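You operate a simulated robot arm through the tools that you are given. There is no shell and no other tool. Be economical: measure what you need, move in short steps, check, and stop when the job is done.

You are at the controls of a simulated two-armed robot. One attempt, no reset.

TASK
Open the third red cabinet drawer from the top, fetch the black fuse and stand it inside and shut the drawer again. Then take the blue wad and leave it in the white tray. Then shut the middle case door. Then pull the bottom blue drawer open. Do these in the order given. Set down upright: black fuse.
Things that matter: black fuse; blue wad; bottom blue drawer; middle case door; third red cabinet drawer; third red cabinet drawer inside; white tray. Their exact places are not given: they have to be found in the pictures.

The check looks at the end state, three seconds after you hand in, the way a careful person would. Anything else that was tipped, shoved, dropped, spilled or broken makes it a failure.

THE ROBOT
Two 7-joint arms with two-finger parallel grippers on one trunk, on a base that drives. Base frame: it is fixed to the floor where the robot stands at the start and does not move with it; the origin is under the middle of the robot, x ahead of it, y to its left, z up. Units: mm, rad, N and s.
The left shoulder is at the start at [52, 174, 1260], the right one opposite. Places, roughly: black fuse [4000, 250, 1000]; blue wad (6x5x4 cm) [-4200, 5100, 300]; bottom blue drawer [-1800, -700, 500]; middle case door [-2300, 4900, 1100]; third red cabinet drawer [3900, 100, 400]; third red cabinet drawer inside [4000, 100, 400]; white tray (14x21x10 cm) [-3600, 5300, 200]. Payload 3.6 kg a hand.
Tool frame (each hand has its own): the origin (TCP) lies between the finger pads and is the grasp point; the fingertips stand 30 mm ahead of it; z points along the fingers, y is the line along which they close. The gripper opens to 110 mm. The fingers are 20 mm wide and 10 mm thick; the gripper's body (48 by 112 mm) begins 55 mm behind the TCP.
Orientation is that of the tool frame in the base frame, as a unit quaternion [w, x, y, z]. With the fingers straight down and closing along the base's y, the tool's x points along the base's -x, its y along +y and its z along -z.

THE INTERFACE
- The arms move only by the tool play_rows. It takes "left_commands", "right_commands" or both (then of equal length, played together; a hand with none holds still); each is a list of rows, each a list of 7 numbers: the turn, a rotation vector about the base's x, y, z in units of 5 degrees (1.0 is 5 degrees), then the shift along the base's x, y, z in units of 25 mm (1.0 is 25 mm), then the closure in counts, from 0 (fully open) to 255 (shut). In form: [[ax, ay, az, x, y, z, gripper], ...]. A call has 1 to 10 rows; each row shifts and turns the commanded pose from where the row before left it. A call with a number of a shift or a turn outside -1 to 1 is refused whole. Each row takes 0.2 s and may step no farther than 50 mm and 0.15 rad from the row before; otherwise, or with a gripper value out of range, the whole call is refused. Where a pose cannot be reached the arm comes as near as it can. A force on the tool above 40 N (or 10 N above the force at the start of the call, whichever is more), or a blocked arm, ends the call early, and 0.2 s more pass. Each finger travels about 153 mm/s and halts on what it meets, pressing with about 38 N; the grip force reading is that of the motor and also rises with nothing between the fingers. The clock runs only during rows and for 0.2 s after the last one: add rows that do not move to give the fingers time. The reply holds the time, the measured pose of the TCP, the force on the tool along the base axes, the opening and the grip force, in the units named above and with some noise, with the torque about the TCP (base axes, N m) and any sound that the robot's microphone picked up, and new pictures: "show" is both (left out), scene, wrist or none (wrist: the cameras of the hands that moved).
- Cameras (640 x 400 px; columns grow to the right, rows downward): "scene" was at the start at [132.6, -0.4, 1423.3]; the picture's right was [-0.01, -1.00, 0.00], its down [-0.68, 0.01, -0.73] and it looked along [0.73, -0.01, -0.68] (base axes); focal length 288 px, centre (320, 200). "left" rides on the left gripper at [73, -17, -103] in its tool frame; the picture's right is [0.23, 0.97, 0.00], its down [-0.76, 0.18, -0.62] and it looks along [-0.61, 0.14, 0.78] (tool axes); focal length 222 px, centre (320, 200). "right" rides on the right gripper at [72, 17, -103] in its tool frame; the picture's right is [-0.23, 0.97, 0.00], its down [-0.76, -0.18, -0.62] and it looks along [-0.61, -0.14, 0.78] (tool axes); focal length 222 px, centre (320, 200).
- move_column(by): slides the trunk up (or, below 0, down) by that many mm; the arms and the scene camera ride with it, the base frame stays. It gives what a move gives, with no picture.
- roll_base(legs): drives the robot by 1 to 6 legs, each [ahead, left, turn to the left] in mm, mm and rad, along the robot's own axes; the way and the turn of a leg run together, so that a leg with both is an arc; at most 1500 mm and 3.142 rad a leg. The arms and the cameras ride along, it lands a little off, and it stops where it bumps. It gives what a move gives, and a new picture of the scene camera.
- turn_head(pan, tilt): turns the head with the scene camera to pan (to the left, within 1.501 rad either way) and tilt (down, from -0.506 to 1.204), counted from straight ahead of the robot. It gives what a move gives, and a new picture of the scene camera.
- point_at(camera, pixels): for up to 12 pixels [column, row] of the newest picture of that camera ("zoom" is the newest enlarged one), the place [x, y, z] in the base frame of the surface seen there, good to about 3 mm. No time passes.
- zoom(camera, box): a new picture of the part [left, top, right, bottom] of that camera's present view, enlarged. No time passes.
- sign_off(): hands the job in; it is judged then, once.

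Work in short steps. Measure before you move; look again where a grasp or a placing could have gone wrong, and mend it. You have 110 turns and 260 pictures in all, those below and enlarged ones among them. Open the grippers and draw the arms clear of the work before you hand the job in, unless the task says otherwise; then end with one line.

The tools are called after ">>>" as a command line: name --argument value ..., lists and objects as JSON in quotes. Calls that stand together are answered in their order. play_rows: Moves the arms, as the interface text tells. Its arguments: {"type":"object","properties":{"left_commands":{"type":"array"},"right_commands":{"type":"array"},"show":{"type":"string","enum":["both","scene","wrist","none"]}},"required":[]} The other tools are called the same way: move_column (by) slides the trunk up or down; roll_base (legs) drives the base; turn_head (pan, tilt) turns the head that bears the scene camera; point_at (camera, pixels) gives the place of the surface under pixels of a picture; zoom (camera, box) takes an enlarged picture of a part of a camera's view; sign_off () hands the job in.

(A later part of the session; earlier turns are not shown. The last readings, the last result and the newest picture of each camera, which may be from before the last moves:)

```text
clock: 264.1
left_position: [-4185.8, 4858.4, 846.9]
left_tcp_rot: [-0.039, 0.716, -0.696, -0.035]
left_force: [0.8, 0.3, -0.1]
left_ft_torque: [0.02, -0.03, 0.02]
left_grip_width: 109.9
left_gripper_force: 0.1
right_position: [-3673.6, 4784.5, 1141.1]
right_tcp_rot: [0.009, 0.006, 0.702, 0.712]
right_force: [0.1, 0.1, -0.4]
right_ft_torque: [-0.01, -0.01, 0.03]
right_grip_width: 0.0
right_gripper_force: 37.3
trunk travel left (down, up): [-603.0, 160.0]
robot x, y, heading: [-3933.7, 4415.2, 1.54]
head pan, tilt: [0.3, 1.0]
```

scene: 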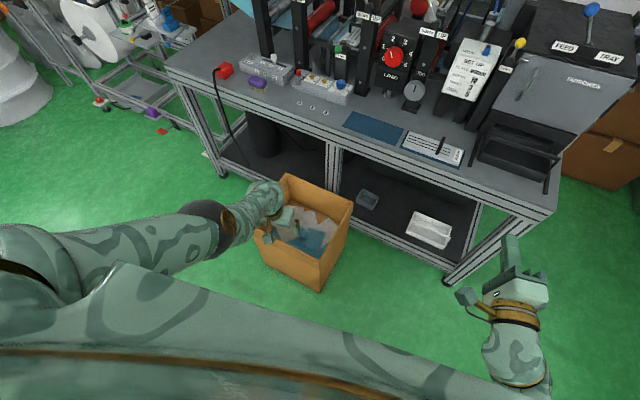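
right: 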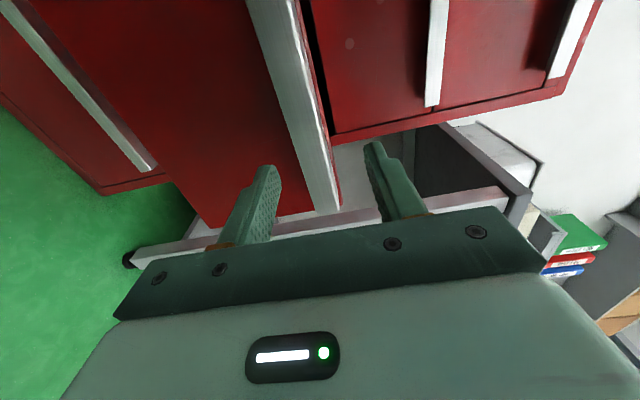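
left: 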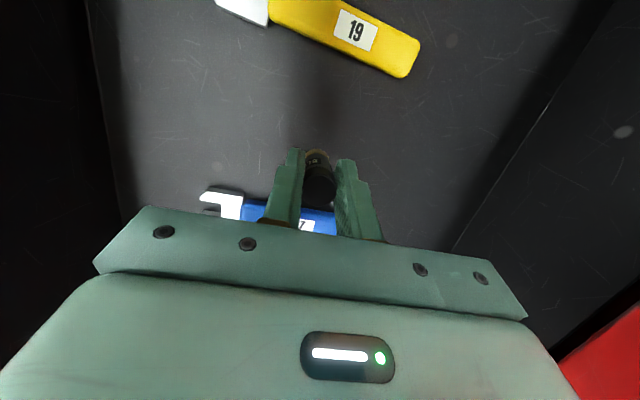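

>>> zoom --camera "scene" --box '[245, 165, 365, 290]'

>>> zoom --camera "left" --box '[0, 0, 640, 400]'

>>> zoom --camera "scene" --box '[340, 170, 480, 270]'

>>> point_at --camera "scene" --pixels '[[408, 212], [450, 223], [405, 232], [447, 247], [428, 232], [310, 238], [300, 225], [258, 232], [325, 262], [350, 207], [290, 178], [380, 175]]'

```text
3.20 times, centred on (305, 228) of scene
```

zoom: 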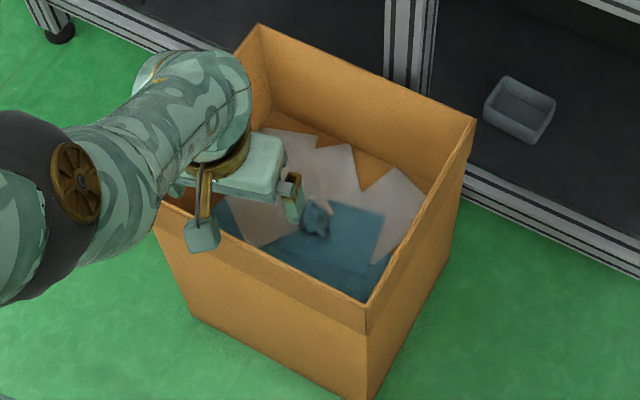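

```text
1.00 times, centred on (320, 200) of left (not enlarged: the box is as wide or as high as the picture)
```

zoom: 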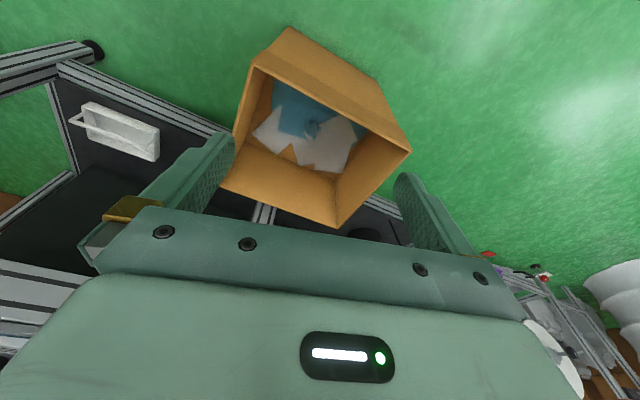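

```text
4.00 times, centred on (410, 220) of scene
```

zoom: 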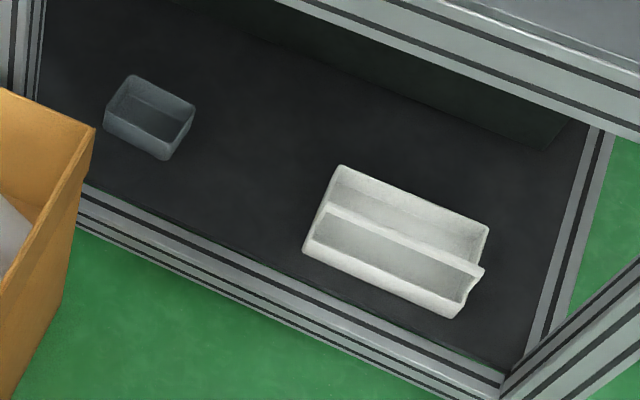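

```text
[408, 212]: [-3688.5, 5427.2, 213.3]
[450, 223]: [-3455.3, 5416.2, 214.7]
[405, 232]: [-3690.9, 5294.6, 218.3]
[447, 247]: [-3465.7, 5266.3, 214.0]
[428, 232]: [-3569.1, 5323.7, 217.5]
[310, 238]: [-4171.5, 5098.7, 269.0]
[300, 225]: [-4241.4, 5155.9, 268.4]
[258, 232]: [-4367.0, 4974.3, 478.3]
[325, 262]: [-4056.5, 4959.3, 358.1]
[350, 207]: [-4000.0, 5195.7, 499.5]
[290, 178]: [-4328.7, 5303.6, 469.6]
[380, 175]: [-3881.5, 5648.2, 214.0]
```

The wad is the small blue lump near (304,233), about (-4215,5108,290). I roll so the left hand is above it and measure with the wrist camera.

>>> roll_base --legs '[[235, 30, 0.02]]'

>>> move_column --by -200

>>> zoom --camera "left" --box '[200, 20, 440, 170]'

>>> point_at --camera "zoom" --pixels '[[320, 200], [300, 180], [340, 180], [320, 160], [320, 240], [280, 200], [360, 200], [320, 120], [260, 160], [380, 240]]'

```text
clock: 265.9
left_position: [-4222.4, 5092.1, 846.6]
left_tcp_rot: [-0.038, 0.726, -0.686, -0.036]
left_force: [0.0, -0.2, 0.0]
left_ft_torque: [-0.02, -0.01, -0.01]
left_grip_width: 110.1
left_gripper_force: 0.0
right_position: [-3709.6, 5031.1, 1141.8]
right_tcp_rot: [-0.001, -0.003, 0.703, 0.711]
right_force: [0.0, -0.2, -0.4]
right_ft_torque: [0.03, -0.01, -0.02]
right_grip_width: 0.0
right_gripper_force: 38.0
trunk travel left (down, up): [-603.0, 160.0]
robot x, y, heading: [-3960.6, 4652.5, 1.563]
head pan, tilt: [0.3, 1.0]
```

scene: 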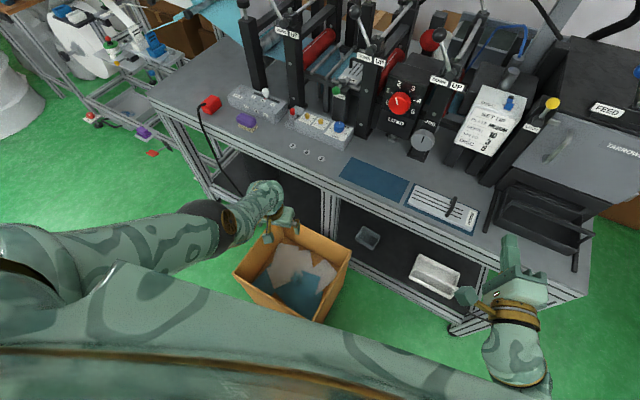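

```text
clock: 268.1
left_position: [-4223.5, 5092.3, 647.7]
left_tcp_rot: [-0.037, 0.725, -0.687, -0.036]
left_force: [-1.0, 0.5, -0.3]
left_ft_torque: [0.01, 0.01, 0.0]
left_grip_width: 110.1
left_gripper_force: 0.1
right_position: [-3710.0, 5031.5, 941.8]
right_tcp_rot: [-0.001, -0.003, 0.703, 0.712]
right_force: [0.3, 0.6, -0.6]
right_ft_torque: [0.03, 0.0, 0.01]
right_grip_width: 0.0
right_gripper_force: 37.4
trunk travel left (down, up): [-403.0, 360.0]
robot x, y, heading: [-3956.0, 4653.7, 1.562]
head pan, tilt: [0.3, 1.0]
```

```text
2.67 times, centred on (320, 95) of left
```

zoom: 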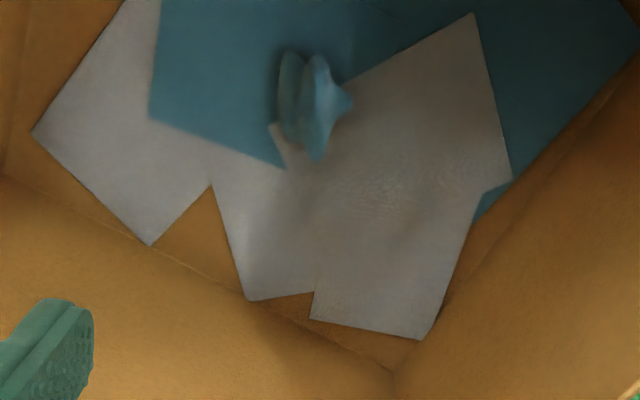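

```text
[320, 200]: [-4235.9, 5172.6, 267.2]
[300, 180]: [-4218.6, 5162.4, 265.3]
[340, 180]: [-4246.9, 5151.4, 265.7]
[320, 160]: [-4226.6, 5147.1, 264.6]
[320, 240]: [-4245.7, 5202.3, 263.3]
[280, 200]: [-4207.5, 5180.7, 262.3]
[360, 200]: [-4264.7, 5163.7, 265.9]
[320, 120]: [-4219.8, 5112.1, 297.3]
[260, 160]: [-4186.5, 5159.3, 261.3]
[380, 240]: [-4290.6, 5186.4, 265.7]
```

The wad's centre is about (-4213,5101,285), resting on cloth at z≈265. I shift 12 mm, lower with the trunk and close on it.

>>> play_rows --left_commands '[[0, 0, 0, 0.4, 0.25, 0, 0]]' --show "none"

>>> move_column --by -347

>>> zoom --camera "left" --box '[0, 0, 640, 400]'

>>> play_rows --left_commands '[[0, 0, 0, 0, 0, 0, 100], [0, 0, 0, 0, 0, 0, 200], [0, 0, 0, 0, 0, 0, 255], [0, 0, 0, 0, 0, 0, 255], [0, 0, 0, 0, 0, 0, 255]]' --show "wrist"

```text
clock: 268.5
left_position: [-4213.5, 5098.5, 646.9]
left_tcp_rot: [-0.038, 0.725, -0.686, -0.036]
left_force: [0.0, 0.0, 0.5]
left_ft_torque: [0.0, -0.07, 0.0]
left_grip_width: 109.9
left_gripper_force: 0.1
right_position: [-3708.9, 5031.3, 942.4]
right_tcp_rot: [-0.001, -0.003, 0.703, 0.711]
right_force: [-0.9, 0.4, 0.7]
right_ft_torque: [0.03, -0.02, -0.01]
right_grip_width: 0.0
right_gripper_force: 37.6
trunk travel left (down, up): [-403.0, 360.0]
robot x, y, heading: [-3959.3, 4651.3, 1.566]
head pan, tilt: [0.3, 1.0]
```

```text
clock: 271.9
left_position: [-4213.4, 5098.2, 300.9]
left_tcp_rot: [-0.038, 0.725, -0.686, -0.035]
left_force: [0.0, 0.7, -0.2]
left_ft_torque: [0.01, 0.01, -0.03]
left_grip_width: 110.0
left_gripper_force: 0.0
right_position: [-3708.9, 5030.9, 596.3]
right_tcp_rot: [-0.001, -0.003, 0.703, 0.711]
right_force: [0.8, -0.1, -0.2]
right_ft_torque: [0.02, 0.01, 0.01]
right_grip_width: 0.0
right_gripper_force: 37.4
trunk travel left (down, up): [-56.0, 707.0]
robot x, y, heading: [-3960.0, 4654.9, 1.565]
head pan, tilt: [0.3, 1.0]
```

```text
1.00 times, centred on (320, 200) of left (not enlarged: the box is as wide or as high as the picture)
```

zoom: 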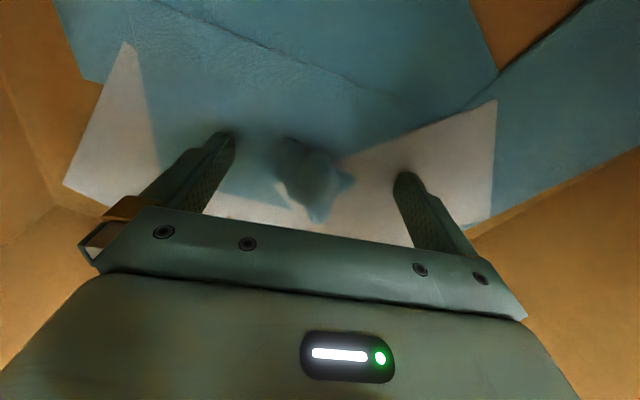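

```text
clock: 273.1
left_position: [-4213.6, 5097.6, 299.2]
left_tcp_rot: [-0.038, 0.726, -0.686, -0.036]
left_force: [1.0, -0.8, 0.5]
left_ft_torque: [0.03, 0.0, -0.01]
left_grip_width: 51.4
left_gripper_force: 37.7
right_position: [-3708.9, 5031.1, 595.3]
right_tcp_rot: [-0.001, -0.003, 0.703, 0.711]
right_force: [0.3, 1.0, -0.4]
right_ft_torque: [-0.02, 0.02, -0.03]
right_grip_width: 0.0
right_gripper_force: 37.6
trunk travel left (down, up): [-56.0, 707.0]
robot x, y, heading: [-3959.7, 4655.0, 1.565]
head pan, tilt: [0.3, 1.0]
```

left: 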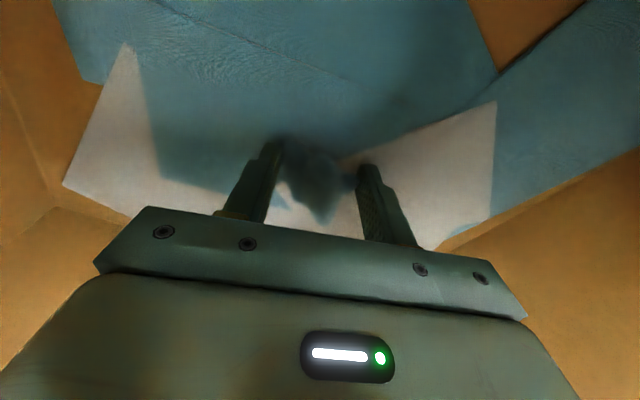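

The wad is held (51 mm). I lift it out, pitch the hand 24° forward for reaching under the table, back away, and slide right to the tray's column; then check.

>>> move_column --by 330

>>> roll_base --legs '[[-220, 0, 0]]'

>>> play_rows --left_commands '[[0.96, 0, 0, 0, 0.68, 0.2, 255], [0.96, 0, 0, 0, 0.68, 0.2, 255], [0.96, 0, 0, 0, 0.68, 0.2, 255], [0.96, 0, 0, 0, 0.68, 0.2, 255], [0.96, 0, 0, 0, 0.68, 0.2, 255]]' --show "wrist"

>>> roll_base --legs '[[0, -638, 0]]'

>>> zoom --camera "scene" --box '[160, 100, 480, 300]'

```text
clock: 276.3
left_position: [-4213.6, 5098.0, 630.2]
left_tcp_rot: [-0.037, 0.725, -0.686, -0.036]
left_force: [0.2, 0.2, 0.1]
left_ft_torque: [0.06, -0.01, -0.01]
left_grip_width: 50.2
left_gripper_force: 37.7
right_position: [-3709.5, 5031.6, 924.4]
right_tcp_rot: [-0.002, -0.003, 0.704, 0.711]
right_force: [0.5, 0.0, -0.8]
right_ft_torque: [0.03, -0.01, 0.0]
right_grip_width: 0.0
right_gripper_force: 38.0
trunk travel left (down, up): [-386.0, 377.0]
robot x, y, heading: [-3957.2, 4655.3, 1.564]
head pan, tilt: [0.3, 1.0]
```

```text
clock: 278.0
left_position: [-4214.0, 4874.8, 630.0]
left_tcp_rot: [-0.039, 0.726, -0.686, -0.037]
left_force: [0.4, -0.2, -0.3]
left_ft_torque: [-0.01, -0.02, 0.03]
left_grip_width: 49.7
left_gripper_force: 38.2
right_position: [-3710.3, 4808.0, 925.1]
right_tcp_rot: [-0.001, -0.003, 0.703, 0.711]
right_force: [0.4, 0.0, -1.1]
right_ft_torque: [-0.02, 0.01, 0.04]
right_grip_width: 0.0
right_gripper_force: 37.4
trunk travel left (down, up): [-386.0, 377.0]
robot x, y, heading: [-3961.0, 4432.7, 1.569]
head pan, tilt: [0.3, 1.0]
```

scene: 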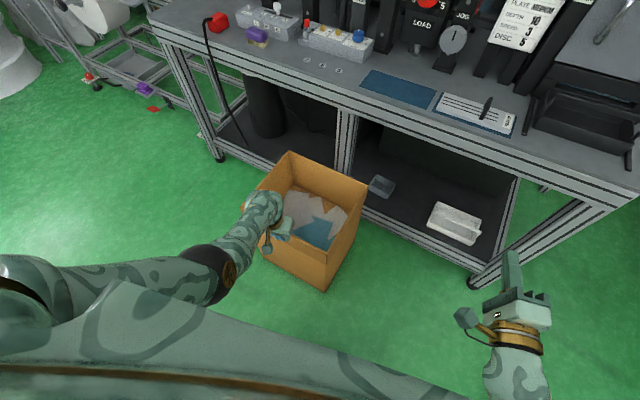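

```text
clock: 279.2
left_position: [-4215.7, 4959.9, 655.4]
left_tcp_rot: [-0.188, 0.702, -0.663, -0.178]
left_force: [0.8, 0.3, 0.0]
left_ft_torque: [-0.02, -0.01, 0.03]
left_grip_width: 49.0
left_gripper_force: 38.0
right_position: [-3710.5, 4808.1, 924.0]
right_tcp_rot: [-0.001, -0.003, 0.703, 0.711]
right_force: [-0.3, 0.1, -0.3]
right_ft_torque: [0.01, 0.03, -0.01]
right_grip_width: 0.0
right_gripper_force: 37.6
trunk travel left (down, up): [-386.0, 377.0]
robot x, y, heading: [-3961.2, 4430.5, 1.564]
head pan, tilt: [0.3, 1.0]
```

left: 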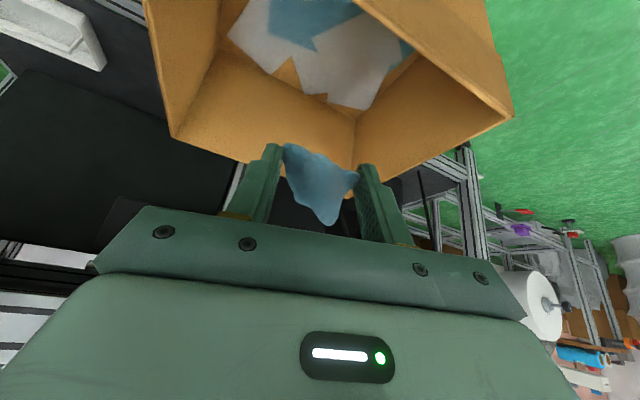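

```text
clock: 282.8
left_position: [-3584.6, 4957.7, 655.5]
left_tcp_rot: [-0.187, 0.705, -0.661, -0.179]
left_force: [1.0, 0.5, -0.7]
left_ft_torque: [-0.01, 0.02, -0.02]
left_grip_width: 47.9
left_gripper_force: 37.5
right_position: [-3077.4, 4810.5, 924.6]
right_tcp_rot: [-0.003, -0.006, 0.702, 0.712]
right_force: [0.6, 0.3, 0.7]
right_ft_torque: [0.03, -0.01, 0.03]
right_grip_width: 0.0
right_gripper_force: 38.1
trunk travel left (down, up): [-386.0, 377.0]
robot x, y, heading: [-3327.0, 4429.9, 1.576]
head pan, tilt: [0.3, 1.0]
```

scene: 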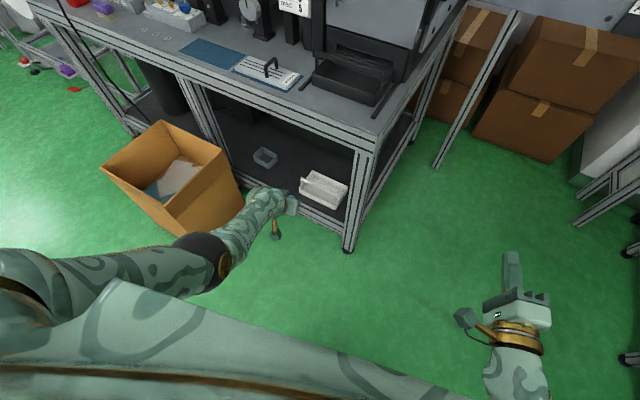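

```text
2.00 times, centred on (320, 200) of scene
```

zoom: 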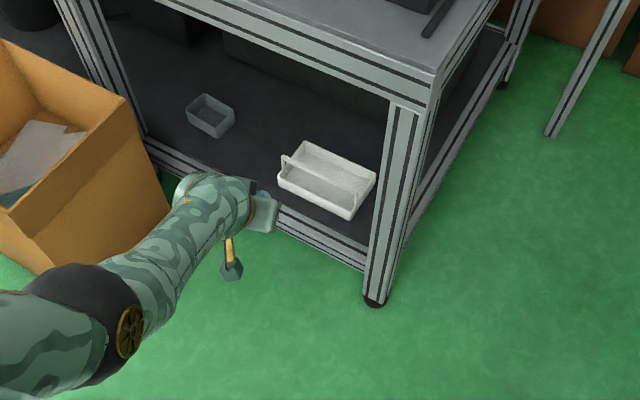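

The wad is held. I measure the tray, its handle bar and the table's front rail from here.

>>> point_at --camera "zoom" --pixels '[[283, 158], [320, 178], [362, 203], [304, 145], [372, 178], [335, 165], [320, 195], [350, 215], [320, 75], [250, 40], [330, 250], [320, 158]]'

```text
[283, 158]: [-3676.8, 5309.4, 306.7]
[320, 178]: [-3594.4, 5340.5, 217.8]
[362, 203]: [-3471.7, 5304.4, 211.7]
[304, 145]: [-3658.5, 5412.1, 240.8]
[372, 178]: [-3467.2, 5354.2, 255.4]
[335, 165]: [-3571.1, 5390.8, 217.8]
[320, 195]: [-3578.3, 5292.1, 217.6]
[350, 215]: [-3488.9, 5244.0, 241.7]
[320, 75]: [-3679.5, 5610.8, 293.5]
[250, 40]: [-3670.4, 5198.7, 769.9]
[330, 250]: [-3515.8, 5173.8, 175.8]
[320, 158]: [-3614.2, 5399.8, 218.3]
```

Tray floor z≈218, bar at y≈5290, z≈307; the drop spot is behind it near (-3575,5345). I go down to z 368, move in under the table over the bar, and lower.

>>> move_column --by -287

>>> roll_base --legs '[[389, -8, 0]]'

>>> zoom --camera "left" --box '[0, 0, 640, 400]'

>>> point_at --camera "zoom" --pixels '[[320, 100], [320, 130], [250, 110], [400, 110], [320, 60], [315, 215]]'

```text
clock: 285.6
left_position: [-3583.0, 4958.0, 369.1]
left_tcp_rot: [-0.187, 0.704, -0.661, -0.179]
left_force: [0.1, -1.0, 0.7]
left_ft_torque: [0.0, -0.03, 0.03]
left_grip_width: 46.8
left_gripper_force: 38.5
right_position: [-3078.0, 4810.0, 639.4]
right_tcp_rot: [-0.003, -0.006, 0.703, 0.711]
right_force: [0.1, 0.3, 0.3]
right_ft_torque: [0.03, -0.01, -0.04]
right_grip_width: 0.0
right_gripper_force: 37.3
trunk travel left (down, up): [-99.0, 664.0]
robot x, y, heading: [-3322.6, 4429.7, 1.568]
head pan, tilt: [0.3, 1.0]
```

```text
clock: 288.1
left_position: [-3572.7, 5356.0, 367.8]
left_tcp_rot: [-0.186, 0.703, -0.663, -0.177]
left_force: [-0.5, -1.1, -0.3]
left_ft_torque: [-0.03, -0.01, 0.01]
left_grip_width: 46.4
left_gripper_force: 38.1
right_position: [-3066.4, 5205.6, 637.7]
right_tcp_rot: [-0.002, -0.004, 0.704, 0.711]
right_force: [-0.2, -0.5, 0.2]
right_ft_torque: [0.01, 0.03, 0.02]
right_grip_width: 0.0
right_gripper_force: 37.5
trunk travel left (down, up): [-99.0, 664.0]
robot x, y, heading: [-3315.2, 4829.4, 1.571]
head pan, tilt: [0.3, 1.0]
```

scene: 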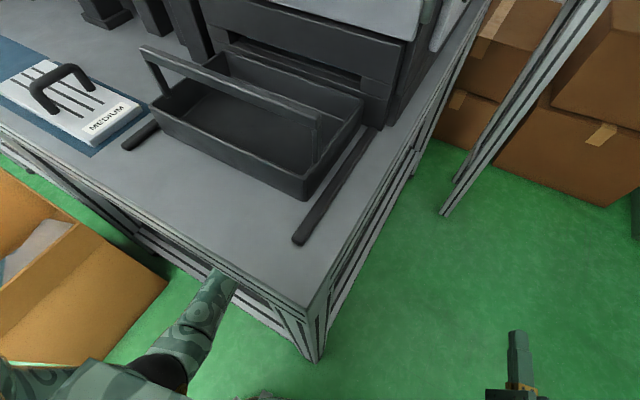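

```text
1.00 times, centred on (320, 200) of left (not enlarged: the box is as wide or as high as the picture)
```

zoom: 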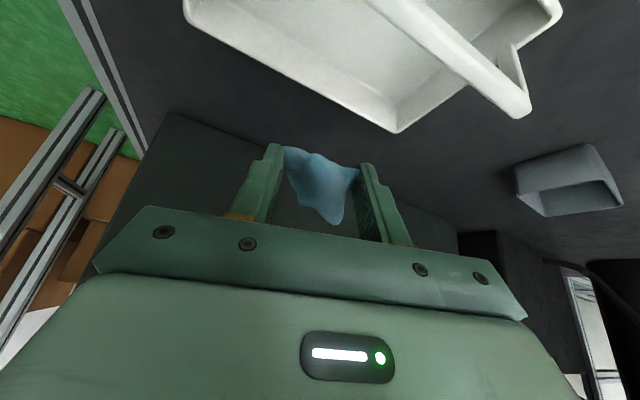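

```text
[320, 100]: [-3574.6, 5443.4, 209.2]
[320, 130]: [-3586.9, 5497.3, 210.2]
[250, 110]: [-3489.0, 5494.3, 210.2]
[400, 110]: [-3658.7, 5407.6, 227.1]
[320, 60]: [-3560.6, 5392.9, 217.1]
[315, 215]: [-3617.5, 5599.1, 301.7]
```

The hand is over the tray, a bit close to its back wall. I draw back 12 mm, lower 58 mm, release, rise, and back out.

>>> play_rows --left_commands '[[0, 0, 0, 0, -0.48, 0, 255]]' --show "none"

>>> move_column --by -60

>>> play_rows --left_commands '[[0, 0, 0, 0, 0, 0, 180], [0, 0, 0, 0, 0, 0, 80], [0, 0, 0, 0, 0, 0, 60], [0, 0, 0, 0, 0, 0, 60]]' --show "wrist"

>>> move_column --by 62

>>> roll_base --legs '[[-420, 0, 0]]'

>>> zoom --camera "scene" --box '[220, 120, 400, 240]'

```text
clock: 288.5
left_position: [-3573.6, 5343.3, 368.1]
left_tcp_rot: [-0.187, 0.703, -0.663, -0.177]
left_force: [0.5, 0.6, 0.2]
left_ft_torque: [0.01, 0.02, -0.03]
left_grip_width: 46.7
left_gripper_force: 37.7
right_position: [-3066.7, 5205.8, 637.3]
right_tcp_rot: [-0.001, -0.003, 0.703, 0.711]
right_force: [0.3, -0.6, -0.1]
right_ft_torque: [0.03, 0.02, -0.01]
right_grip_width: 0.1
right_gripper_force: 37.7
trunk travel left (down, up): [-99.0, 664.0]
robot x, y, heading: [-3317.4, 4827.2, 1.563]
head pan, tilt: [0.3, 1.0]
```

```text
clock: 289.5
left_position: [-3572.0, 5344.0, 307.8]
left_tcp_rot: [-0.188, 0.703, -0.663, -0.179]
left_force: [0.6, 0.3, -0.5]
left_ft_torque: [0.0, -0.01, 0.0]
left_grip_width: 46.6
left_gripper_force: 38.1
right_position: [-3068.1, 5206.4, 578.9]
right_tcp_rot: [0.0, -0.004, 0.703, 0.712]
right_force: [-0.3, -0.3, -0.1]
right_ft_torque: [0.01, 0.01, -0.01]
right_grip_width: 0.0
right_gripper_force: 37.0
trunk travel left (down, up): [-39.0, 724.0]
robot x, y, heading: [-3313.6, 4825.7, 1.567]
head pan, tilt: [0.3, 1.0]
```

```text
clock: 290.5
left_position: [-3571.1, 5344.4, 308.3]
left_tcp_rot: [-0.187, 0.703, -0.663, -0.178]
left_force: [-0.2, -0.1, 0.8]
left_ft_torque: [0.0, 0.02, 0.02]
left_grip_width: 84.2
left_gripper_force: 0.0
right_position: [-3066.8, 5205.8, 578.8]
right_tcp_rot: [-0.001, -0.004, 0.703, 0.711]
right_force: [0.6, -0.4, 0.0]
right_ft_torque: [0.01, 0.0, -0.02]
right_grip_width: 0.3
right_gripper_force: 38.2
trunk travel left (down, up): [-39.0, 724.0]
robot x, y, heading: [-3318.9, 4828.7, 1.565]
head pan, tilt: [0.3, 1.0]
```

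left: 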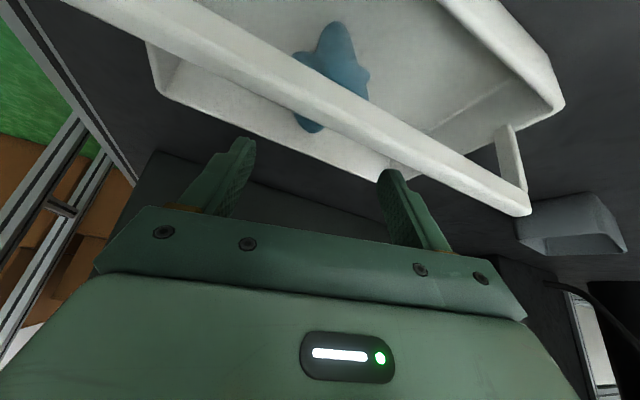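

```text
clock: 291.6
left_position: [-3572.2, 5345.1, 370.0]
left_tcp_rot: [-0.187, 0.703, -0.662, -0.178]
left_force: [-0.2, -0.2, 0.6]
left_ft_torque: [0.0, -0.01, 0.02]
left_grip_width: 84.3
left_gripper_force: 0.0
right_position: [-3066.9, 5206.2, 638.4]
right_tcp_rot: [-0.001, -0.004, 0.703, 0.711]
right_force: [-0.3, -0.8, -0.2]
right_ft_torque: [0.02, -0.02, -0.01]
right_grip_width: 0.0
right_gripper_force: 38.0
trunk travel left (down, up): [-101.0, 662.0]
robot x, y, heading: [-3315.1, 4825.5, 1.564]
head pan, tilt: [0.3, 1.0]
```

```text
clock: 294.1
left_position: [-3573.7, 4923.9, 371.4]
left_tcp_rot: [-0.187, 0.703, -0.663, -0.178]
left_force: [0.1, -0.5, 0.0]
left_ft_torque: [-0.03, -0.04, 0.02]
left_grip_width: 84.2
left_gripper_force: 0.0
right_position: [-3068.5, 4784.2, 640.3]
right_tcp_rot: [-0.002, -0.004, 0.704, 0.711]
right_force: [1.0, 0.0, 0.5]
right_ft_torque: [0.03, -0.01, -0.01]
right_grip_width: 0.0
right_gripper_force: 37.3
trunk travel left (down, up): [-101.0, 662.0]
robot x, y, heading: [-3317.5, 4403.8, 1.569]
head pan, tilt: [0.3, 1.0]
```

scene: 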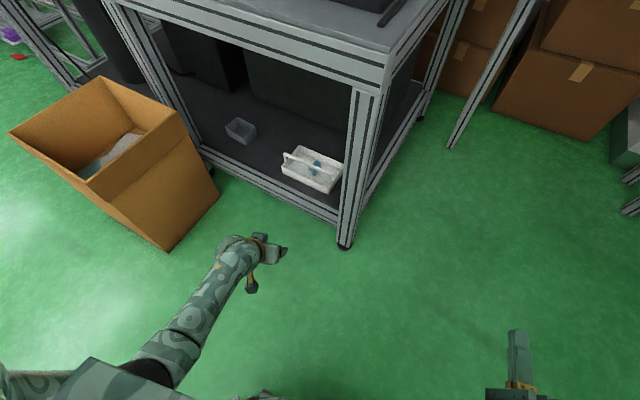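

```text
3.33 times, centred on (310, 180) of scene
```

zoom: 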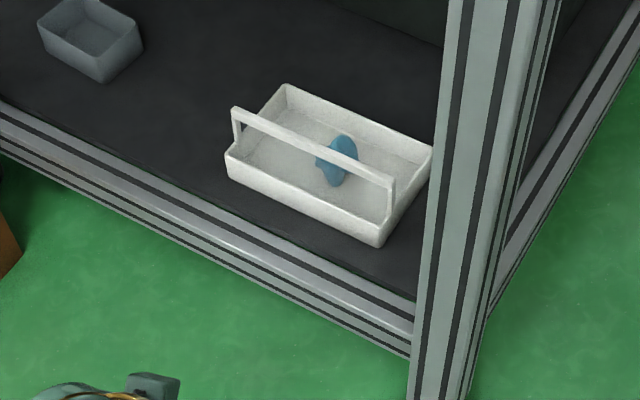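

The wad lies in the tray. Next the case door: I raise the trunk and look right toward the welder.

>>> move_column --by 330

>>> turn_head --pan -1.1 --tilt 0.35

>>> zoom --camera "scene" --box '[200, 80, 520, 280]'

>>> point_at --camera "scene" --pixels '[[320, 200], [280, 180], [360, 180], [400, 200], [300, 220], [340, 240], [260, 200], [420, 150], [320, 150], [380, 260], [300, 300], [440, 220]]'

```text
clock: 297.4
left_position: [-3573.3, 4922.4, 700.5]
left_tcp_rot: [-0.187, 0.703, -0.663, -0.179]
left_force: [0.2, 0.2, 0.7]
left_ft_torque: [-0.01, -0.01, 0.01]
left_grip_width: 84.2
left_gripper_force: 0.0
right_position: [-3068.2, 4784.9, 969.9]
right_tcp_rot: [-0.001, -0.004, 0.703, 0.711]
right_force: [0.6, -0.1, 0.1]
right_ft_torque: [-0.01, 0.04, 0.04]
right_grip_width: 0.0
right_gripper_force: 38.2
trunk travel left (down, up): [-431.0, 332.0]
robot x, y, heading: [-3317.7, 4407.5, 1.57]
head pan, tilt: [0.3, 1.0]
```

```text
clock: 298.9
left_position: [-3573.2, 4921.6, 699.9]
left_tcp_rot: [-0.186, 0.704, -0.662, -0.179]
left_force: [-0.4, -0.1, 0.8]
left_ft_torque: [0.03, -0.01, -0.03]
left_grip_width: 84.2
left_gripper_force: 0.1
right_position: [-3069.0, 4782.9, 970.0]
right_tcp_rot: [-0.002, -0.003, 0.703, 0.711]
right_force: [-0.1, -0.3, 0.5]
right_ft_torque: [-0.01, -0.01, 0.01]
right_grip_width: 0.1
right_gripper_force: 37.2
trunk travel left (down, up): [-431.0, 332.0]
robot x, y, heading: [-3317.1, 4406.5, 1.571]
head pan, tilt: [-1.1, 0.351]
```

scene: 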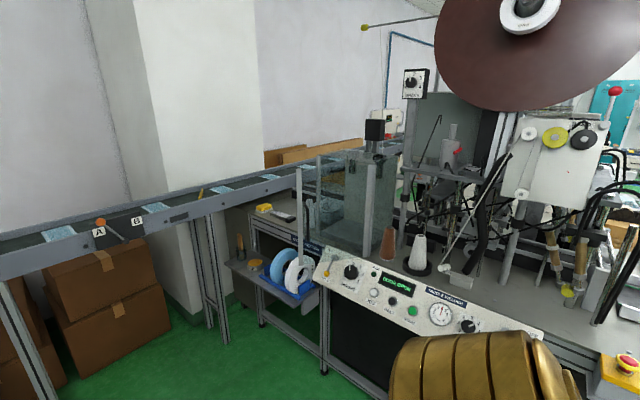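

```text
2.00 times, centred on (360, 180) of scene
```

zoom: 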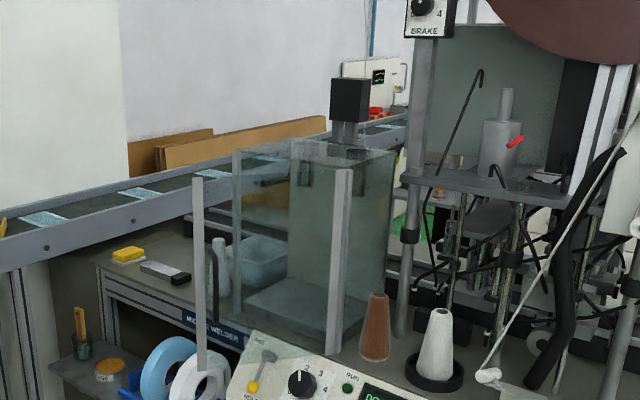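

```text
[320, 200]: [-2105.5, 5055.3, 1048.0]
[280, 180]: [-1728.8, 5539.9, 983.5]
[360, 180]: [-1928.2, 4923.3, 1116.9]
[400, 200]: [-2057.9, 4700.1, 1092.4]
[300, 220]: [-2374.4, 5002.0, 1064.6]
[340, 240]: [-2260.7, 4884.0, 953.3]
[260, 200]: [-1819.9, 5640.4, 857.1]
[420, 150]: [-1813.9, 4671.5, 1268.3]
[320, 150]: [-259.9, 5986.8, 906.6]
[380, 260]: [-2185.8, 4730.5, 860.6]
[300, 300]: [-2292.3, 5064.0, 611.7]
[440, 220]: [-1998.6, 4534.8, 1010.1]
```

The glass door's free edge with black handle is near (299–307,220), and the case's posts near (317,180) and (370,210). I measure these precisely.

>>> zoom --camera "scene" --box '[280, 140, 400, 260]'

>>> point_at --camera "scene" --pixels '[[299, 180], [299, 200], [299, 250], [301, 262], [307, 215], [307, 232], [317, 180], [318, 220], [371, 180], [368, 220], [365, 250], [320, 155]]'

```text
3.33 times, centred on (340, 200) of scene
```

zoom: 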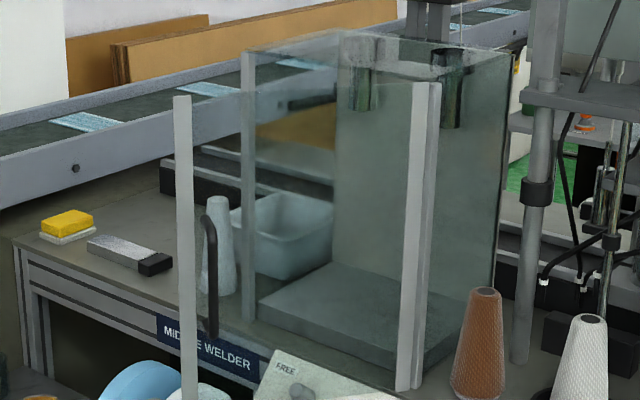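

```text
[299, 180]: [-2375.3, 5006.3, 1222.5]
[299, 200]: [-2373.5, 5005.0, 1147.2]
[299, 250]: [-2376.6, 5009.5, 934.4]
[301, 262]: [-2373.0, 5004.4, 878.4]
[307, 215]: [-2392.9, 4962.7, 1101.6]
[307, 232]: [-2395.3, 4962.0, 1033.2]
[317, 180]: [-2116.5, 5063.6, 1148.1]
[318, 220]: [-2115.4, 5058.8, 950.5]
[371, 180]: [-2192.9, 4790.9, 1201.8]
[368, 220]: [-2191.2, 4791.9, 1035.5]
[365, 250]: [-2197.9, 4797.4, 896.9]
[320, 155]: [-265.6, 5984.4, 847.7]
```

The door is hinged at the near post (-2193,4791) with its free edge at (-2375,5006); closed, the edge belongs at (-2116,5062). I'll push it along +x at y≈4990, above the handle, with the left fingertips. I turn to face +x, raise up and line up.

>>> roll_base --legs '[[0, 0, -1.571]]'

>>> move_column --by 328

>>> play_rows --left_commands '[[0, 0, 0, 0, 0, 1, 150], [0, 0, 0, 0, 0, 1, 255], [0, 0, 0, 0, 0, 1, 255], [0, 0, 0, 0, 0, 1, 255], [0, 0, 0, 0, 0, 1, 255], [0, 0, 0, 0, 0, 1, 255], [0, 0, 0, 1, 0, 0.4, 255], [0, 0, 0, 1, 0, 0, 255], [0, 0, 0, 1, 0, 0, 255]]' --show "none"

>>> roll_base --legs '[[240, 327, 0]]'

>>> turn_head --pan 0.2 --tilt 0.7

```text
clock: 303.1
left_position: [-2803.1, 4668.6, 700.0]
left_tcp_rot: [0.258, -0.034, 0.966, -0.005]
left_force: [0.0, 0.0, 0.2]
left_ft_torque: [-0.03, -0.06, -0.02]
left_grip_width: 84.3
left_gripper_force: 0.1
right_position: [-2936.9, 4161.3, 970.1]
right_tcp_rot: [0.499, 0.491, 0.502, 0.507]
right_force: [-0.1, 0.0, -0.2]
right_ft_torque: [-0.04, 0.05, -0.03]
right_grip_width: 0.0
right_gripper_force: 37.4
trunk travel left (down, up): [-431.0, 332.0]
robot x, y, heading: [-3317.6, 4403.5, 0.01]
head pan, tilt: [-1.1, 0.351]
```

scene: 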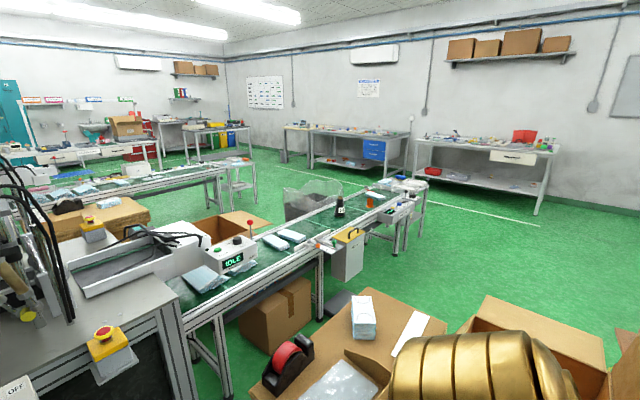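

```text
clock: 306.4
left_position: [-2802.1, 4669.2, 1034.2]
left_tcp_rot: [0.263, -0.034, 0.964, -0.004]
left_force: [0.0, 0.5, 0.2]
left_ft_torque: [-0.03, 0.0, -0.01]
left_grip_width: 84.2
left_gripper_force: 0.0
right_position: [-2936.0, 4161.7, 1297.1]
right_tcp_rot: [0.499, 0.491, 0.502, 0.507]
right_force: [0.1, -0.9, 0.0]
right_ft_torque: [-0.01, 0.02, -0.01]
right_grip_width: 0.0
right_gripper_force: 37.7
trunk travel left (down, up): [-759.0, 4.0]
robot x, y, heading: [-3319.9, 4404.9, 0.009]
head pan, tilt: [-1.1, 0.351]
```

```text
clock: 308.4
left_position: [-2725.5, 4669.2, 1191.1]
left_tcp_rot: [0.262, -0.034, 0.964, -0.004]
left_force: [0.0, 0.4, -0.1]
left_ft_torque: [0.01, 0.01, 0.01]
left_grip_width: 0.0
left_gripper_force: 38.0
right_position: [-2934.4, 4160.4, 1297.4]
right_tcp_rot: [0.499, 0.491, 0.503, 0.507]
right_force: [-0.7, -0.1, 0.4]
right_ft_torque: [0.01, -0.03, 0.0]
right_grip_width: 0.0
right_gripper_force: 37.8
trunk travel left (down, up): [-759.0, 4.0]
robot x, y, heading: [-3320.5, 4406.2, 0.008]
head pan, tilt: [-1.1, 0.351]
```

```text
clock: 310.9
left_position: [-2485.7, 4994.7, 1192.4]
left_tcp_rot: [0.264, -0.033, 0.964, -0.005]
left_force: [-0.9, -0.4, 0.1]
left_ft_torque: [0.01, -0.02, -0.05]
left_grip_width: 0.0
left_gripper_force: 37.6
right_position: [-2694.9, 4487.9, 1298.3]
right_tcp_rot: [0.499, 0.491, 0.502, 0.508]
right_force: [0.2, 0.4, 0.5]
right_ft_torque: [-0.02, 0.04, -0.01]
right_grip_width: 0.0
right_gripper_force: 37.5
trunk travel left (down, up): [-759.0, 4.0]
robot x, y, heading: [-3077.7, 4734.3, 0.009]
head pan, tilt: [-1.1, 0.351]
```

scene: 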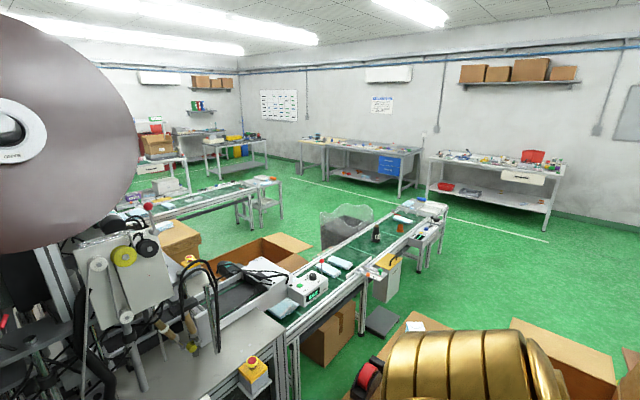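

```text
clock: 312.3
left_position: [-2486.2, 4995.1, 1192.0]
left_tcp_rot: [0.262, -0.034, 0.964, -0.005]
left_force: [0.0, -0.5, 0.4]
left_ft_torque: [0.0, 0.02, -0.04]
left_grip_width: 0.0
left_gripper_force: 37.1
right_position: [-2695.0, 4488.0, 1296.7]
right_tcp_rot: [0.499, 0.491, 0.503, 0.507]
right_force: [-0.1, 0.0, 0.0]
right_ft_torque: [0.01, 0.01, 0.03]
right_grip_width: 0.1
right_gripper_force: 37.7
trunk travel left (down, up): [-759.0, 4.0]
robot x, y, heading: [-3076.5, 4733.2, 0.007]
head pan, tilt: [0.201, 0.7]
```

scene: 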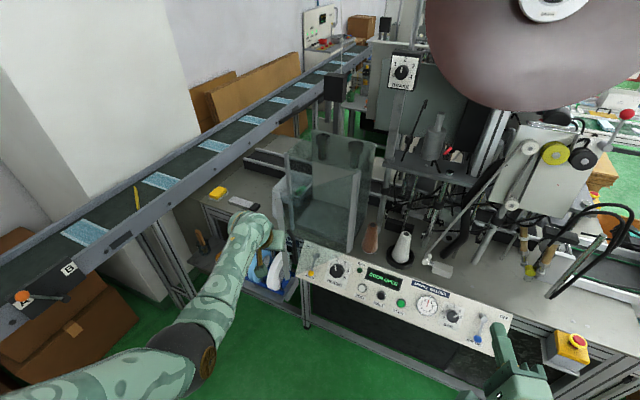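

Aligned: fingertip at about (-2471,4995,1166). I roll forward 290 mm to swing the door and check.

>>> play_rows --right_commands '[[0, 0, 0, -1, 0, 0, 255], [0, 0, 0, -1, 0, 0, 255], [0, 0, 0, -1, 0, 0, 255]]' --show "none"

>>> roll_base --legs '[[160, 0, 0], [130, 0, 0]]'

>>> zoom --camera "scene" --box '[200, 100, 440, 300]'

```text
clock: 313.1
left_position: [-2486.8, 4994.8, 1193.1]
left_tcp_rot: [0.264, -0.033, 0.964, -0.005]
left_force: [0.6, 0.7, -0.5]
left_ft_torque: [0.03, 0.03, 0.0]
left_grip_width: 0.0
left_gripper_force: 37.6
right_position: [-2771.3, 4490.5, 1300.0]
right_tcp_rot: [0.499, 0.491, 0.503, 0.507]
right_force: [-0.4, -0.2, -0.1]
right_ft_torque: [-0.01, -0.01, -0.03]
right_grip_width: 0.0
right_gripper_force: 37.7
trunk travel left (down, up): [-759.0, 4.0]
robot x, y, heading: [-3078.6, 4731.8, 0.005]
head pan, tilt: [0.201, 0.7]
```

```text
clock: 315.4
left_position: [-2196.4, 4995.5, 1193.2]
left_tcp_rot: [0.262, -0.033, 0.964, -0.006]
left_force: [-0.2, 0.5, 0.0]
left_ft_torque: [0.03, 0.0, 0.03]
left_grip_width: 0.2
left_gripper_force: 37.7
right_position: [-2482.6, 4490.2, 1298.7]
right_tcp_rot: [0.501, 0.491, 0.502, 0.506]
right_force: [0.4, -0.3, -0.2]
right_ft_torque: [0.03, 0.0, 0.01]
right_grip_width: 0.4
right_gripper_force: 37.6
trunk travel left (down, up): [-759.0, 4.0]
robot x, y, heading: [-2791.5, 4732.5, 0.005]
head pan, tilt: [0.201, 0.7]
```

scene: 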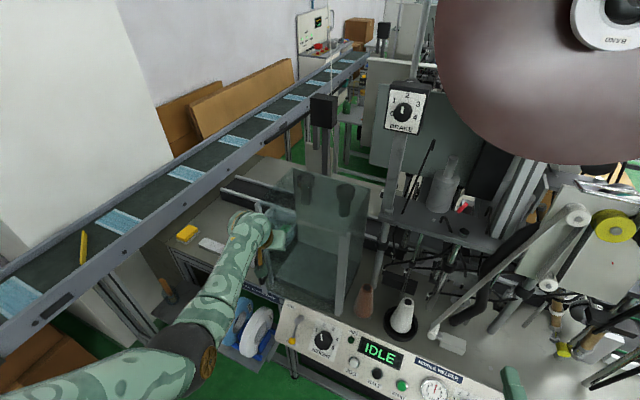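

```text
2.00 times, centred on (320, 200) of scene
```

zoom: 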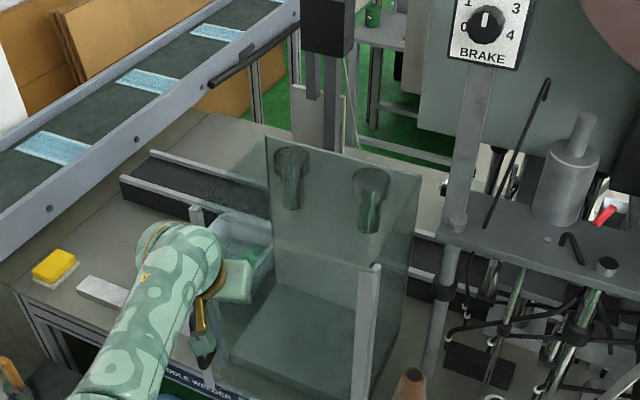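

The display now reads "IDLE" rather than "DOOR OPEN". I push the last bit by arm until contact force.

>>> play_rows --left_commands '[[0, 0, 0, 0.4, 0, 0, 255], [0, 0, 0, 0.4, 0, 0, 255], [0, 0, 0, 0.3, 0, 0, 255], [0, 0, 0, 0.3, 0, 0, 255], [0, 0, 0, 0.2, 0, 0, 255], [0, 0, 0, 0.2, 0, 0, 255]]' --show "none"

>>> roll_base --legs '[[-450, 0, 0]]'

>>> zoom --camera "scene" --box '[200, 100, 440, 300]'

```text
clock: 316.9
left_position: [-2163.1, 4997.0, 1191.4]
left_tcp_rot: [0.257, -0.031, 0.966, -0.004]
left_force: [-28.0, -0.4, 21.2]
left_ft_torque: [-0.17, 0.13, -0.26]
left_grip_width: 0.0
left_gripper_force: 38.1
right_position: [-2490.4, 4488.9, 1300.1]
right_tcp_rot: [0.5, 0.49, 0.501, 0.509]
right_force: [-0.2, 0.6, -0.2]
right_ft_torque: [0.03, 0.01, 0.01]
right_grip_width: 0.0
right_gripper_force: 38.0
trunk travel left (down, up): [-759.0, 4.0]
robot x, y, heading: [-2787.4, 4729.3, 0.009]
head pan, tilt: [0.201, 0.7]
stopped in row 6 (left hand): the force on the tool passed its limit at 45 N (the readings are from after the stop); the commanded pose is now the measured one
```

```text
clock: 319.6
left_position: [-2607.8, 4995.1, 1187.1]
left_tcp_rot: [0.256, -0.033, 0.966, -0.003]
left_force: [0.2, -0.4, -0.3]
left_ft_torque: [-0.03, 0.01, 0.04]
left_grip_width: 0.0
left_gripper_force: 38.0
right_position: [-2931.2, 4487.8, 1297.7]
right_tcp_rot: [0.497, 0.492, 0.504, 0.507]
right_force: [-0.3, -0.1, -0.1]
right_ft_torque: [0.03, 0.0, 0.0]
right_grip_width: 0.2
right_gripper_force: 37.5
trunk travel left (down, up): [-759.0, 4.0]
robot x, y, heading: [-3240.4, 4732.2, 0.012]
head pan, tilt: [0.201, 0.7]
```

scene: 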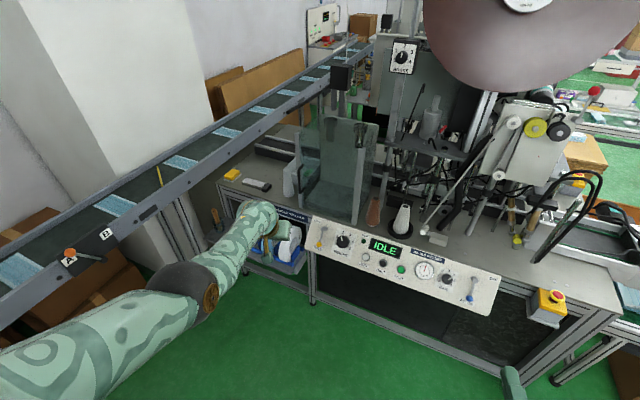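

```text
2.00 times, centred on (320, 200) of scene
```

zoom: 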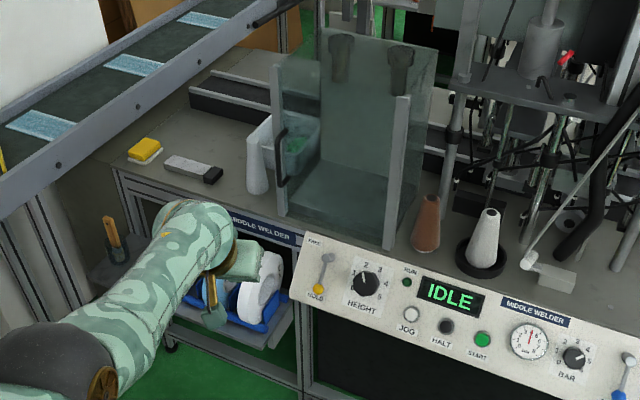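

The door is closed and the panel reads IDLE. Now I retrace my path out with the arms high and go to the blue drawers near (-1800,-700).

>>> roll_base --legs '[[-600, -580, 0], [0, 0, 1.54], [-506, 570, 0], [-650, 30, 0], [-500, -30, 0], [-971, -783, 0]]'

>>> roll_base --legs '[[-971, -783, 0], [-200, -1060, 0], [0, 0, -3.1]]'

>>> turn_head --pan 0 --tilt 0.75

```text
clock: 343.2
left_position: [-3879.4, 2173.6, 1186.7]
left_tcp_rot: [-0.189, 0.687, -0.68, -0.173]
left_force: [-0.1, 0.0, 1.2]
left_ft_torque: [0.02, -0.04, 0.05]
left_grip_width: 0.1
left_gripper_force: 37.9
right_position: [-3392.0, 1819.7, 1298.2]
right_tcp_rot: [0.015, 0.012, 0.703, 0.711]
right_force: [-0.8, 0.0, 0.4]
right_ft_torque: [0.0, 0.03, -0.03]
right_grip_width: 0.0
right_gripper_force: 38.0
trunk travel left (down, up): [-759.0, 4.0]
robot x, y, heading: [-3654.3, 1527.1, 1.525]
head pan, tilt: [0.201, 0.7]
```

scene: 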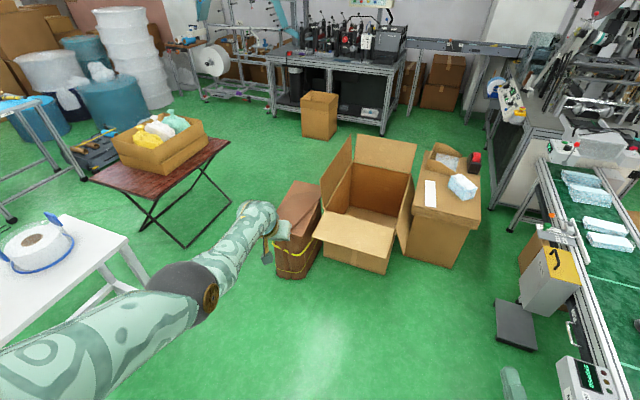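

```text
clock: 361.9
left_position: [-1610.3, -380.2, 1187.5]
left_tcp_rot: [0.179, 0.659, 0.707, -0.184]
left_force: [-0.4, 1.0, -0.3]
left_ft_torque: [0.01, 0.0, 0.02]
left_grip_width: 0.3
left_gripper_force: 37.1
right_position: [-2117.2, -57.1, 1298.8]
right_tcp_rot: [0.711, 0.704, 0.008, 0.007]
right_force: [0.4, -0.2, -0.7]
right_ft_torque: [0.0, 0.01, 0.0]
right_grip_width: 0.0
right_gripper_force: 37.6
trunk travel left (down, up): [-759.0, 4.0]
robot x, y, heading: [-1877.3, 250.4, -1.557]
head pan, tilt: [0.201, 0.7]
```

scene: 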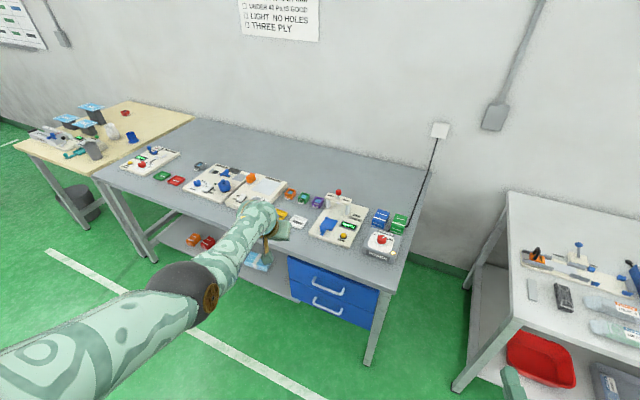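

```text
clock: 362.6
left_position: [-1609.9, -380.1, 1186.9]
left_tcp_rot: [0.178, 0.659, 0.707, -0.183]
left_force: [1.0, -0.2, 1.3]
left_ft_torque: [0.03, 0.0, 0.0]
left_grip_width: 0.1
left_gripper_force: 38.2
right_position: [-2119.1, -56.6, 1298.4]
right_tcp_rot: [0.711, 0.703, 0.009, 0.007]
right_force: [-0.1, -0.3, 1.0]
right_ft_torque: [-0.04, 0.0, -0.04]
right_grip_width: 0.0
right_gripper_force: 37.2
trunk travel left (down, up): [-759.0, 4.0]
robot x, y, heading: [-1873.6, 252.0, -1.553]
head pan, tilt: [0.0, 0.75]
```

scene: 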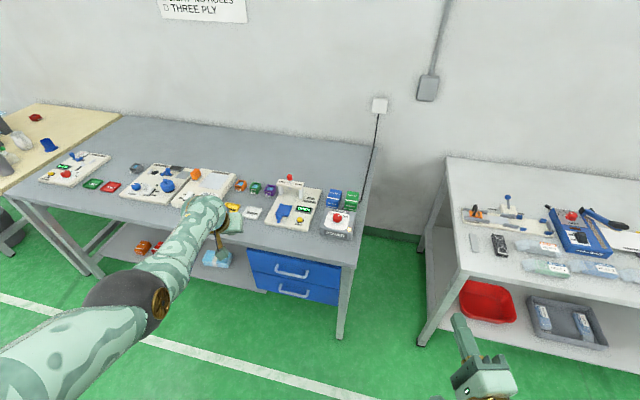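

Two blue drawers: the bottom one's bar handle is at about (295,293). I measure it.

>>> zoom --camera "scene" --box '[235, 235, 355, 315]'

>>> point_at --camera "zoom" --pixels '[[245, 285], [250, 300], [320, 318], [390, 320], [395, 305], [320, 330], [200, 300], [440, 330], [320, 240], [320, 295], [110, 250], [540, 340]]'

```text
5.00 times, centred on (295, 275) of scene
```

zoom: 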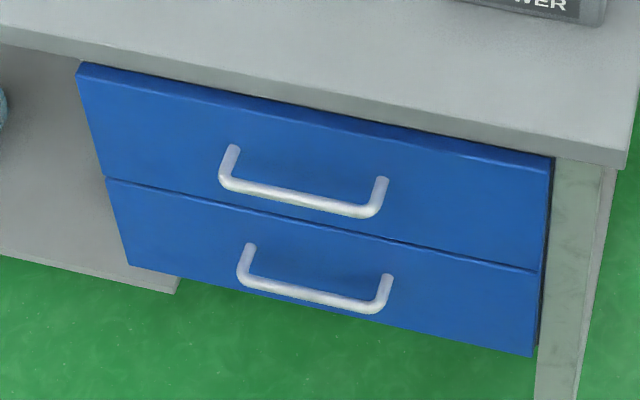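

```text
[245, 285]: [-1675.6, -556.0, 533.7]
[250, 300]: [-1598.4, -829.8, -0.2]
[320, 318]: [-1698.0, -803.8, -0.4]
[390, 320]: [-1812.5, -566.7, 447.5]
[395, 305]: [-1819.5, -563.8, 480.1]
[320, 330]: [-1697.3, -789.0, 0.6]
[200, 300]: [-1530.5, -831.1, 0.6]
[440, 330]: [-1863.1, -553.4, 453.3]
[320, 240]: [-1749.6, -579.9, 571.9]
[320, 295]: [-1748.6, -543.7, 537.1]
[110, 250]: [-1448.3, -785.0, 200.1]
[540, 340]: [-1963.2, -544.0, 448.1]
```

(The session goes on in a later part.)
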